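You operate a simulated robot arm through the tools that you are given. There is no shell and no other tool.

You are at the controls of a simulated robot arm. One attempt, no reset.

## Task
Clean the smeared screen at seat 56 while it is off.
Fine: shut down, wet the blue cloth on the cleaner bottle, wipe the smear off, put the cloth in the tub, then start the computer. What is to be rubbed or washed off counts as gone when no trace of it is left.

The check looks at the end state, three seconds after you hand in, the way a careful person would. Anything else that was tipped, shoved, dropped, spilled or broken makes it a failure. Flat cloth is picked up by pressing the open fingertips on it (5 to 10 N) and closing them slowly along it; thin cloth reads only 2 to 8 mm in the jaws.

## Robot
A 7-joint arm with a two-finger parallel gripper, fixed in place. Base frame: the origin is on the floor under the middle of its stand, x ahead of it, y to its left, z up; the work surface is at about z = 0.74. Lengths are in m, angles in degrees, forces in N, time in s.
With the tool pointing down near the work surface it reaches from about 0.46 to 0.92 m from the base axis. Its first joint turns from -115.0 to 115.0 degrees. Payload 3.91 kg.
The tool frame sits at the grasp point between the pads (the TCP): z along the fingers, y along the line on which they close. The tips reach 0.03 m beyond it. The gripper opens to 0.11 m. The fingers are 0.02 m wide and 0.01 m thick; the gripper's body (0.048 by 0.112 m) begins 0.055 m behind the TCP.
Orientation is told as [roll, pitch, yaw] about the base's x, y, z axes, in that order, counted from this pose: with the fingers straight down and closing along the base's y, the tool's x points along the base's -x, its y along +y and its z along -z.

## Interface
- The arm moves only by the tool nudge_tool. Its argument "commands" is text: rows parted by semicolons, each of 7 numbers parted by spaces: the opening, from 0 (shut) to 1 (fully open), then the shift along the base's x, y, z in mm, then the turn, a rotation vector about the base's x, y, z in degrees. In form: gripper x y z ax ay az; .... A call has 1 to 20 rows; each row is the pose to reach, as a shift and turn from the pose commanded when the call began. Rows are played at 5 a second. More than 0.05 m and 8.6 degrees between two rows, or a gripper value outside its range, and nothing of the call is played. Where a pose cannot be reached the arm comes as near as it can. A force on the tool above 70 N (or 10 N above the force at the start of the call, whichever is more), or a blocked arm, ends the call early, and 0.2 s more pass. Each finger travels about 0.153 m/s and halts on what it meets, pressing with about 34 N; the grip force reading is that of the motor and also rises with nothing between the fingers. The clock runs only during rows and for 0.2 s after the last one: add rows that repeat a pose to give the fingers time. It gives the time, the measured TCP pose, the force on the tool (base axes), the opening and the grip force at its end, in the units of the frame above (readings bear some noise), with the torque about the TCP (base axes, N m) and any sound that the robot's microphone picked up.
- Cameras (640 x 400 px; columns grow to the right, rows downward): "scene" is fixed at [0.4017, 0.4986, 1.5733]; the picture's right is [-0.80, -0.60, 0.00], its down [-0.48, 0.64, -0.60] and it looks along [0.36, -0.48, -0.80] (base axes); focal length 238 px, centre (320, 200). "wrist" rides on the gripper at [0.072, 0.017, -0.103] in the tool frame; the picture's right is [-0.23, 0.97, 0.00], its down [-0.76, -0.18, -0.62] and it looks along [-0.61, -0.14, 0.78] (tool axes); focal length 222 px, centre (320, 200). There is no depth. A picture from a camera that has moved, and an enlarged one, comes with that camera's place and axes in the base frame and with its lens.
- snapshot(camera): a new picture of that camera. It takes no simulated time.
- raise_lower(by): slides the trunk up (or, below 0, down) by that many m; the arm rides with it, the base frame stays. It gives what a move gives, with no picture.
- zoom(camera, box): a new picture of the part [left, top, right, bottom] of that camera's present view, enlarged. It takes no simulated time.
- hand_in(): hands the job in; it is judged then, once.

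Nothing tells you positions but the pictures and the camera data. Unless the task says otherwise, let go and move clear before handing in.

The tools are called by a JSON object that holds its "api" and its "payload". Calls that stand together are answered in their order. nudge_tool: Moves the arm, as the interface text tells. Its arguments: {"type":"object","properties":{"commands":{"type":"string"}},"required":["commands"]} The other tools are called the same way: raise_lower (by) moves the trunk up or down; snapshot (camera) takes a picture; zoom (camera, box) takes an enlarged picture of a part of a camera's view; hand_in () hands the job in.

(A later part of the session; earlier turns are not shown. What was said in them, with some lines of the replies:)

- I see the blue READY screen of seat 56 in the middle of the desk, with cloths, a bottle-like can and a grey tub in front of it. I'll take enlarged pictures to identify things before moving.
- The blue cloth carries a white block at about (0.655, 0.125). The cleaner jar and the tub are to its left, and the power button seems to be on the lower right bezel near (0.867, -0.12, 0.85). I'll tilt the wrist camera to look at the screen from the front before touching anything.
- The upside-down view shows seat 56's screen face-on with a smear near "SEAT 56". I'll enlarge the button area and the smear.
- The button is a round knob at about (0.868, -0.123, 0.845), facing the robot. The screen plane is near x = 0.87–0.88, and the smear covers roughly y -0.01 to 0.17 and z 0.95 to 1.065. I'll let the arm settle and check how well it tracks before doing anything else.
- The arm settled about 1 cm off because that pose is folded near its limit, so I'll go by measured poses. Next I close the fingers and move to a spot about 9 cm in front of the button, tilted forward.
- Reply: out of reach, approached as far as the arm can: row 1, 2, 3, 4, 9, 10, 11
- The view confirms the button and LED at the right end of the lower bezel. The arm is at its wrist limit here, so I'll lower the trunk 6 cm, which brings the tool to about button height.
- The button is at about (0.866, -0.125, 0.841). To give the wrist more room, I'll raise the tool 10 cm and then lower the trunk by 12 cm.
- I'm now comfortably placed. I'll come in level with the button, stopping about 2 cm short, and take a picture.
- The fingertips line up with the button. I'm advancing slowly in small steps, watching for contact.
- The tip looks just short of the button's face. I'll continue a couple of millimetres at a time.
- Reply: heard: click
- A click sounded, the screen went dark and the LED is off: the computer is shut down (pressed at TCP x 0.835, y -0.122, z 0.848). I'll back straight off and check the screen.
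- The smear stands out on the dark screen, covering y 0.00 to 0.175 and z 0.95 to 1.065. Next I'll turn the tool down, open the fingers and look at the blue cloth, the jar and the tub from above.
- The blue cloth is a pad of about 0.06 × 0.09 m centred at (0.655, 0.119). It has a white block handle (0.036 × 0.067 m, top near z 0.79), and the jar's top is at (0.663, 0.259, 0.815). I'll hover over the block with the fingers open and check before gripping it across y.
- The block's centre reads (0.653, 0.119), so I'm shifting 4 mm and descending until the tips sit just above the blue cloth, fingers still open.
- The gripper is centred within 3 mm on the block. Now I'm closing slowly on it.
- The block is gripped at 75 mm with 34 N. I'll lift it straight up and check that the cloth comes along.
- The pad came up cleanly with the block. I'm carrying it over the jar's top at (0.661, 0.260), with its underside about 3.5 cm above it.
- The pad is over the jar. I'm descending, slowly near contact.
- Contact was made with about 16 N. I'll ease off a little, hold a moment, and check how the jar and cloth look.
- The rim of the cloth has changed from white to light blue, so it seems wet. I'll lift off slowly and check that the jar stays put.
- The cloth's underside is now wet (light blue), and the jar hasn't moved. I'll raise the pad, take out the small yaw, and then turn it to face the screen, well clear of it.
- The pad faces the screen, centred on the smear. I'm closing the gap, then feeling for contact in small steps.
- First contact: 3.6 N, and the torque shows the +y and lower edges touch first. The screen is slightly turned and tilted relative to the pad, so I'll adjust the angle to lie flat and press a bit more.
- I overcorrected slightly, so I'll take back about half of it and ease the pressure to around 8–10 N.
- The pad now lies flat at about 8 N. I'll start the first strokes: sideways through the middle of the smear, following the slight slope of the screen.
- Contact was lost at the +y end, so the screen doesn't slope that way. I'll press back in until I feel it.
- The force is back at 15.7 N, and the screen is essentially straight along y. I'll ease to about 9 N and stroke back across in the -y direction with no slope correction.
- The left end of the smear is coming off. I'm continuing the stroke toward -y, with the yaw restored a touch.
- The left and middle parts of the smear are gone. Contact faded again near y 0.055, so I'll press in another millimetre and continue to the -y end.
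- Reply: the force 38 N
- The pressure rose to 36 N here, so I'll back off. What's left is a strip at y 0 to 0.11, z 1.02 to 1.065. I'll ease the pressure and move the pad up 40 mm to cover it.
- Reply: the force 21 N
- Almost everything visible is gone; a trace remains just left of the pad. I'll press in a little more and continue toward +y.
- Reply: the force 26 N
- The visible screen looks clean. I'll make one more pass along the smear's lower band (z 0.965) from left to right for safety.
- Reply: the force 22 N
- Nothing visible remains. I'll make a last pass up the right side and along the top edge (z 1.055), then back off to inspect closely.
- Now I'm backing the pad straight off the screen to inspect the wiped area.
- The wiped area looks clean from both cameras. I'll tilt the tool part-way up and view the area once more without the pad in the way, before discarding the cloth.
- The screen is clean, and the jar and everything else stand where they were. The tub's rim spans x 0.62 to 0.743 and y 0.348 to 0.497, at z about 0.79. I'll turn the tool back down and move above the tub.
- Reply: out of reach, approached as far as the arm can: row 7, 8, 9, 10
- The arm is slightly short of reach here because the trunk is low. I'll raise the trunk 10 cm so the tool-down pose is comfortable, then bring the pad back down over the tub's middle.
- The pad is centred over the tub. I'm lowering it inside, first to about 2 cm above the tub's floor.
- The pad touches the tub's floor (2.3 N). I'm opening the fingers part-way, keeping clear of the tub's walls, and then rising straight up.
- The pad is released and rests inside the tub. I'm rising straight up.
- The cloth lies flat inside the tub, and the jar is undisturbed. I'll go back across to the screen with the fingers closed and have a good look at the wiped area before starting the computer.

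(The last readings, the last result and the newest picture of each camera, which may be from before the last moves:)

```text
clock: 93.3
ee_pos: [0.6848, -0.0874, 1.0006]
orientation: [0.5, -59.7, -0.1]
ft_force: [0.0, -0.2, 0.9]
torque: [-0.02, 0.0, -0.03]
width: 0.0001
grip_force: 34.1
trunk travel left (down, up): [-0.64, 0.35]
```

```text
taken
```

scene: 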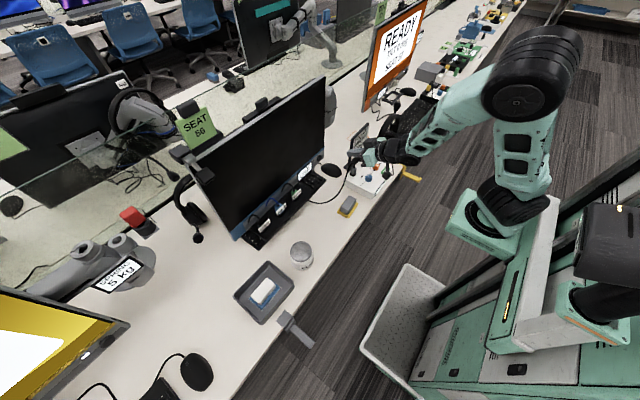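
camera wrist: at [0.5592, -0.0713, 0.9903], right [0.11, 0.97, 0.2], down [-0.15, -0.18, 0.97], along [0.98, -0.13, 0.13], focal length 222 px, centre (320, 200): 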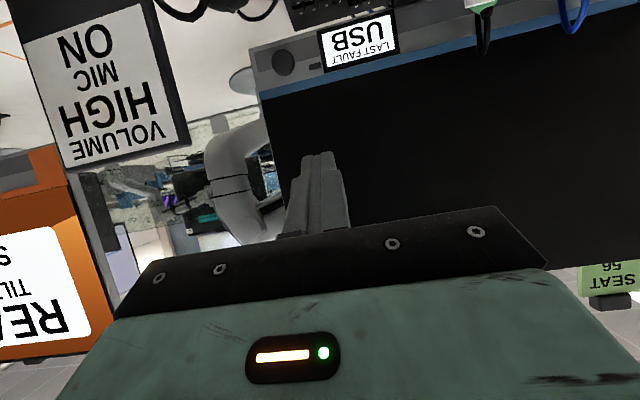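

{"api": "zoom", "payload": {"camera": "wrist", "box": [380, 80, 572, 200]}}

{"api": "zoom", "payload": {"camera": "scene", "box": [236, 120, 332, 180]}}

```text
3.33 times, centred on (476, 140) of wrist
camera zoom: at [0.5592, -0.0713, 0.9903], right [0.11, 0.97, 0.2], down [-0.15, -0.18, 0.97], along [0.98, -0.13, 0.13], focal length 740 px, centre (-200, 400)
```

zoom: 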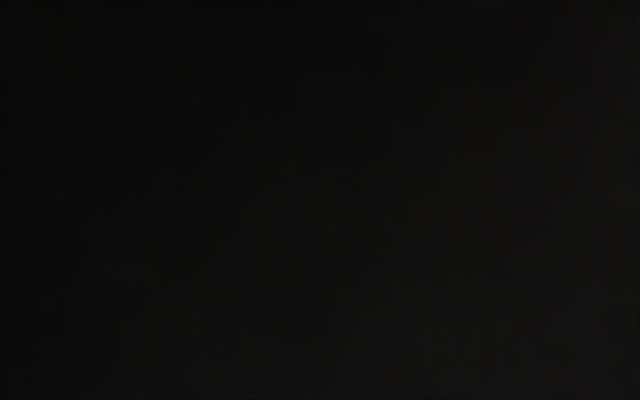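

```text
6.67 times, centred on (284, 150) of scene
camera zoom: at [0.4017, 0.4986, 1.5733], right [-0.8, -0.6, 0.0], down [-0.48, 0.64, -0.6], along [0.36, -0.48, -0.8], focal length 1587 px, centre (560, 533)
```

zoom: 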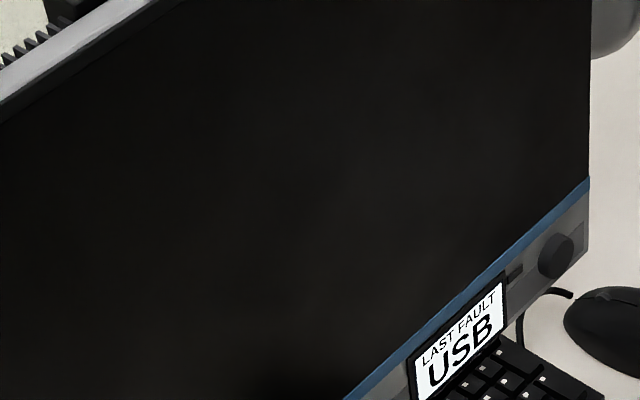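

No trace of the smear is left. To press the button, I'll lower the trunk 10 cm as before and then line up in front of it.

{"api": "raise_lower", "payload": {"by": -0.1}}

{"api": "nudge_tool", "payload": {"commands": "0 25 -10 -10 0 0 0; 0 50 -20 -20 0 0 0; 0 75 -30 -32 0 0 0; 0 100 -35 -45 0 0 0; 0 118 -35 -52 0 0 0; 0 118 -35 -52 0 0 0; 0 118 -35 -52 0 0 0"}}

{"api": "zoom", "payload": {"camera": "scene", "box": [290, 135, 370, 185]}}

{"api": "zoom", "payload": {"camera": "wrist", "box": [240, 40, 480, 190]}}

```text
clock: 94.6
ee_pos: [0.6836, -0.0867, 0.9002]
orientation: [0.6, -59.7, 0.0]
ft_force: [0.3, 0.0, 0.8]
torque: [0.01, -0.01, -0.02]
width: 0.0004
grip_force: 34.1
trunk travel left (down, up): [-0.54, 0.45]
```

```text
clock: 96.2
ee_pos: [0.8015, -0.1225, 0.8464]
orientation: [0.6, -59.7, 0.1]
ft_force: [0.3, -0.5, -0.2]
torque: [0.0, 0.0, 0.02]
width: 0.0
grip_force: 33.3
trunk travel left (down, up): [-0.54, 0.45]
```

```text
8.00 times, centred on (330, 160) of scene
camera zoom: at [0.4017, 0.4986, 1.5733], right [-0.8, -0.6, 0.0], down [-0.48, 0.64, -0.6], along [0.36, -0.48, -0.8], focal length 1905 px, centre (240, 520)
```

zoom: 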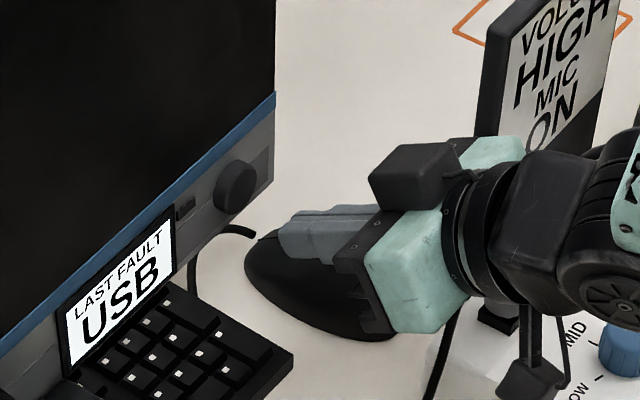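

```text
2.67 times, centred on (360, 115) of wrist
camera zoom: at [0.6772, -0.1062, 0.8372], right [0.11, 0.97, 0.2], down [-0.15, -0.18, 0.97], along [0.98, -0.13, 0.13], focal length 592 px, centre (213, 427)
```

zoom: 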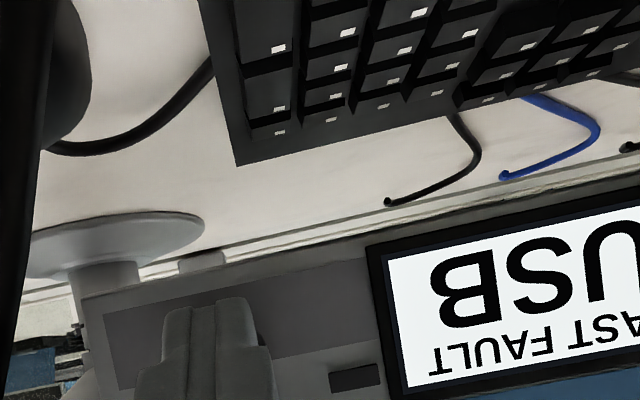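

The tip is lined up as it was the first time, when the click came near x 0.834. I'm advancing to just short of that.

{"api": "nudge_tool", "payload": {"commands": "0 6 0 1 0 0 0; 0 12 0 2 0 0 0; 0 18 0 2 0 0 0; 0 23 0 2 0 0 0; 0 26 0 2 0 0 0; 0 26 0 2 0 0 0"}}

{"api": "nudge_tool", "payload": {"commands": "0 1 0 0 0 0 0; 0 2 0 0 0 0 0; 0 3 0 0 0 0 0; 0 4 0 0 0 0 0"}}

```text
clock: 97.6
ee_pos: [0.8289, -0.1227, 0.8489]
orientation: [0.6, -59.7, -0.1]
ft_force: [-0.6, -1.5, -0.4]
torque: [-0.01, -0.01, -0.02]
width: 0.0
grip_force: 33.8
trunk travel left (down, up): [-0.54, 0.45]
```

```text
clock: 98.6
ee_pos: [0.8331, -0.122, 0.85]
orientation: [0.6, -59.6, -0.2]
ft_force: [-1.7, 0.2, -0.9]
torque: [0.01, 0.02, 0.02]
width: 0.0001
grip_force: 34.1
trunk travel left (down, up): [-0.54, 0.45]
```

{"api": "nudge_tool", "payload": {"commands": "0 0.7 0 0 0 0 0; 0 1.4 0 0 0 0 0; 0 2 0 0 0 0 0"}}

{"api": "snapshot", "payload": {"camera": "scene"}}

```text
clock: 99.4
ee_pos: [0.834, -0.1226, 0.8498]
orientation: [0.5, -59.5, 0.0]
ft_force: [-2.3, -1.1, -0.6]
torque: [-0.01, 0.07, -0.02]
width: 0.0002
grip_force: 33.9
trunk travel left (down, up): [-0.54, 0.45]
heard: click
```

```text
taken
```

scene: 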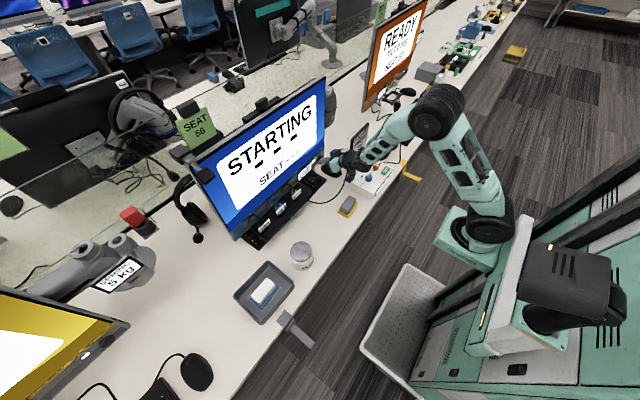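

The click came and the screen shows "STARTING". I'm backing straight off the button and moving clear while it boots.

{"api": "nudge_tool", "payload": {"commands": "0 -10 0 0 0 0 0; 0 -30 0 5 0 0 0; 0 -60 0 20 0 0 0; 0 -90 0 40 0 0 0; 0 -120 10 70 0 0 0; 0 -140 20 110 0 0 0; 0 -150 30 150 0 0 0; 0 -150 30 150 0 0 0; 0 -150 30 150 0 0 0; 0 -150 30 150 0 0 0"}}

{"api": "snapshot", "payload": {"camera": "wrist"}}

{"api": "zoom", "payload": {"camera": "scene", "box": [180, 70, 340, 170]}}

```text
clock: 101.6
ee_pos: [0.6829, -0.0918, 0.9993]
orientation: [0.5, -59.7, 0.1]
ft_force: [0.5, -0.4, -0.3]
torque: [-0.01, -0.02, -0.01]
width: 0.0
grip_force: 34.5
trunk travel left (down, up): [-0.54, 0.45]
```

```text
taken
camera wrist: at [0.5582, -0.0755, 0.9897], right [0.11, 0.97, 0.2], down [-0.15, -0.18, 0.97], along [0.98, -0.13, 0.13], focal length 222 px, centre (320, 200)
```

wrist: 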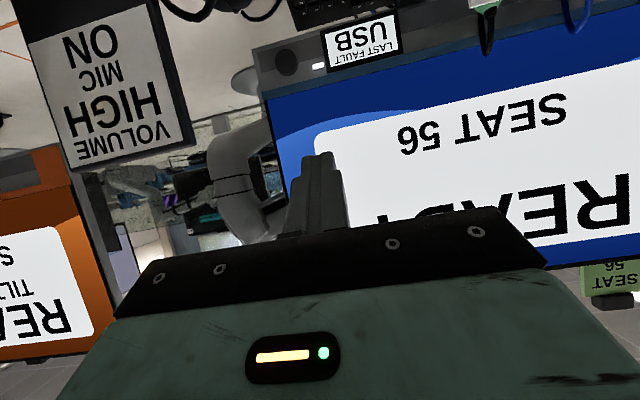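

```text
4.00 times, centred on (260, 120) of scene
camera zoom: at [0.4017, 0.4986, 1.5733], right [-0.8, -0.6, 0.0], down [-0.48, 0.64, -0.6], along [0.36, -0.48, -0.8], focal length 952 px, centre (560, 520)
```

zoom: 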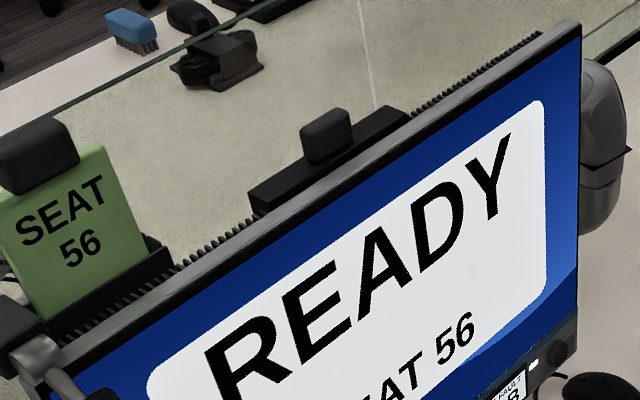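

The screen is READY again and looks spotless, with the LED lit. I'll do a final close check of the screen, the tub and the neighbouring objects.

{"api": "zoom", "payload": {"camera": "wrist", "box": [370, 70, 610, 220]}}

{"api": "zoom", "payload": {"camera": "scene", "box": [220, 110, 340, 190]}}

{"api": "zoom", "payload": {"camera": "scene", "box": [220, 170, 420, 330]}}

{"api": "zoom", "payload": {"camera": "scene", "box": [320, 110, 480, 210]}}

```text
2.67 times, centred on (490, 145) of wrist
camera zoom: at [0.5582, -0.0755, 0.9897], right [0.11, 0.97, 0.2], down [-0.15, -0.18, 0.97], along [0.98, -0.13, 0.13], focal length 592 px, centre (-133, 347)
```

zoom: 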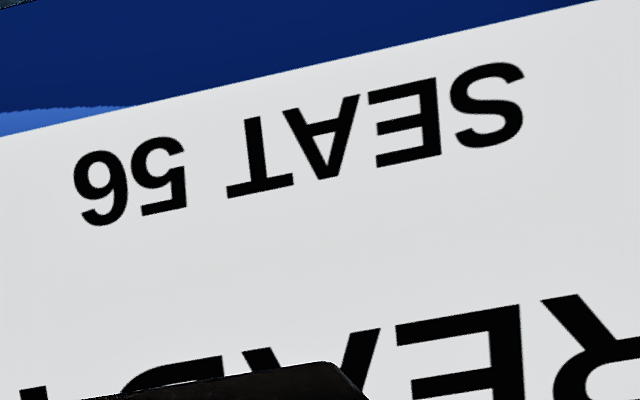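

```text
5.00 times, centred on (280, 150) of scene
camera zoom: at [0.4017, 0.4986, 1.5733], right [-0.8, -0.6, 0.0], down [-0.48, 0.64, -0.6], along [0.36, -0.48, -0.8], focal length 1190 px, centre (520, 450)
```

zoom: 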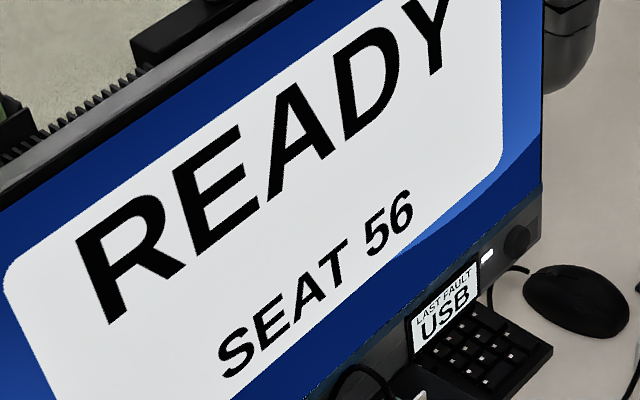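

```text
2.50 times, centred on (320, 250) of scene
camera zoom: at [0.4017, 0.4986, 1.5733], right [-0.8, -0.6, 0.0], down [-0.48, 0.64, -0.6], along [0.36, -0.48, -0.8], focal length 595 px, centre (320, 75)
```

zoom: 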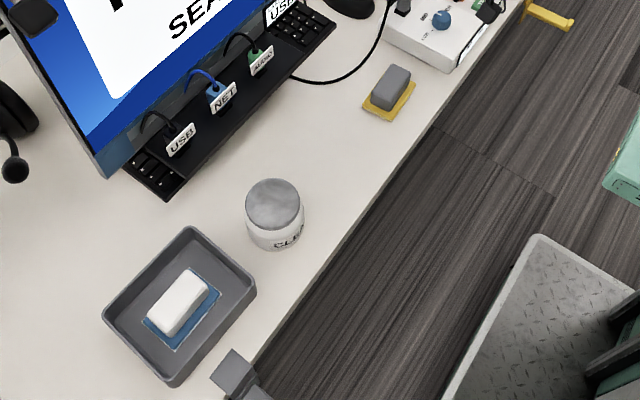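

```text
4.00 times, centred on (400, 160) of scene
camera zoom: at [0.4017, 0.4986, 1.5733], right [-0.8, -0.6, 0.0], down [-0.48, 0.64, -0.6], along [0.36, -0.48, -0.8], focal length 952 px, centre (0, 360)
```

zoom: 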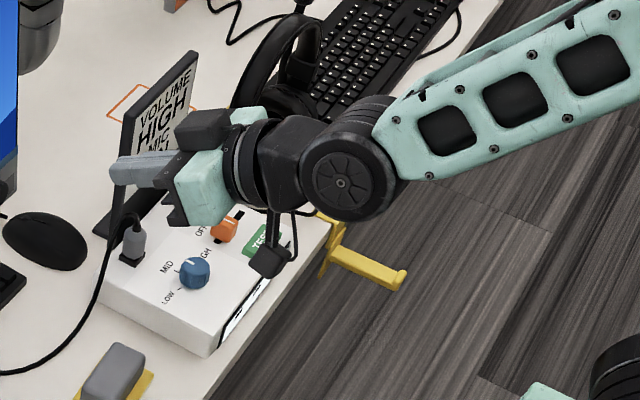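

The screen reads READY with no smear, the blue cloth lies in the tub, and the jar, yellow cloth, audio box and cables are where they were. The arm is clear and holds nothing, so I'm handing in.

{"api": "hand_in", "payload": {}}

```text
The job is handed in.
```

The screen at seat 56 is clean, the computer is running again, and I've handed the job in. I haven't been told the result of the check.

- **Shut down:** I pressed the power button once. It clicked, and the screen and LED went dark.
- **Wetting:** I pressed the blue cloth onto the cleaner jar at about 16 N until its underside turned light blue. The jar stayed where it was.
- **Wiping:** I wiped the smear with the screen off. Close-up pictures with the screen dark, and again once it was lit, show no trace left. Pressure was mostly 7–25 N and reached 36 N once; I eased off straight away.
- **Cloth:** It lies flat in the tub, still on its white block.
- **Start-up:** One press started the computer. It went through "STARTING" and now shows "READY – SEAT 56" with the LED lit.

In the last pictures the yellow cloth, audio box, cables and keyboard are all in their original places. The gripper is empty and clear of the desk.
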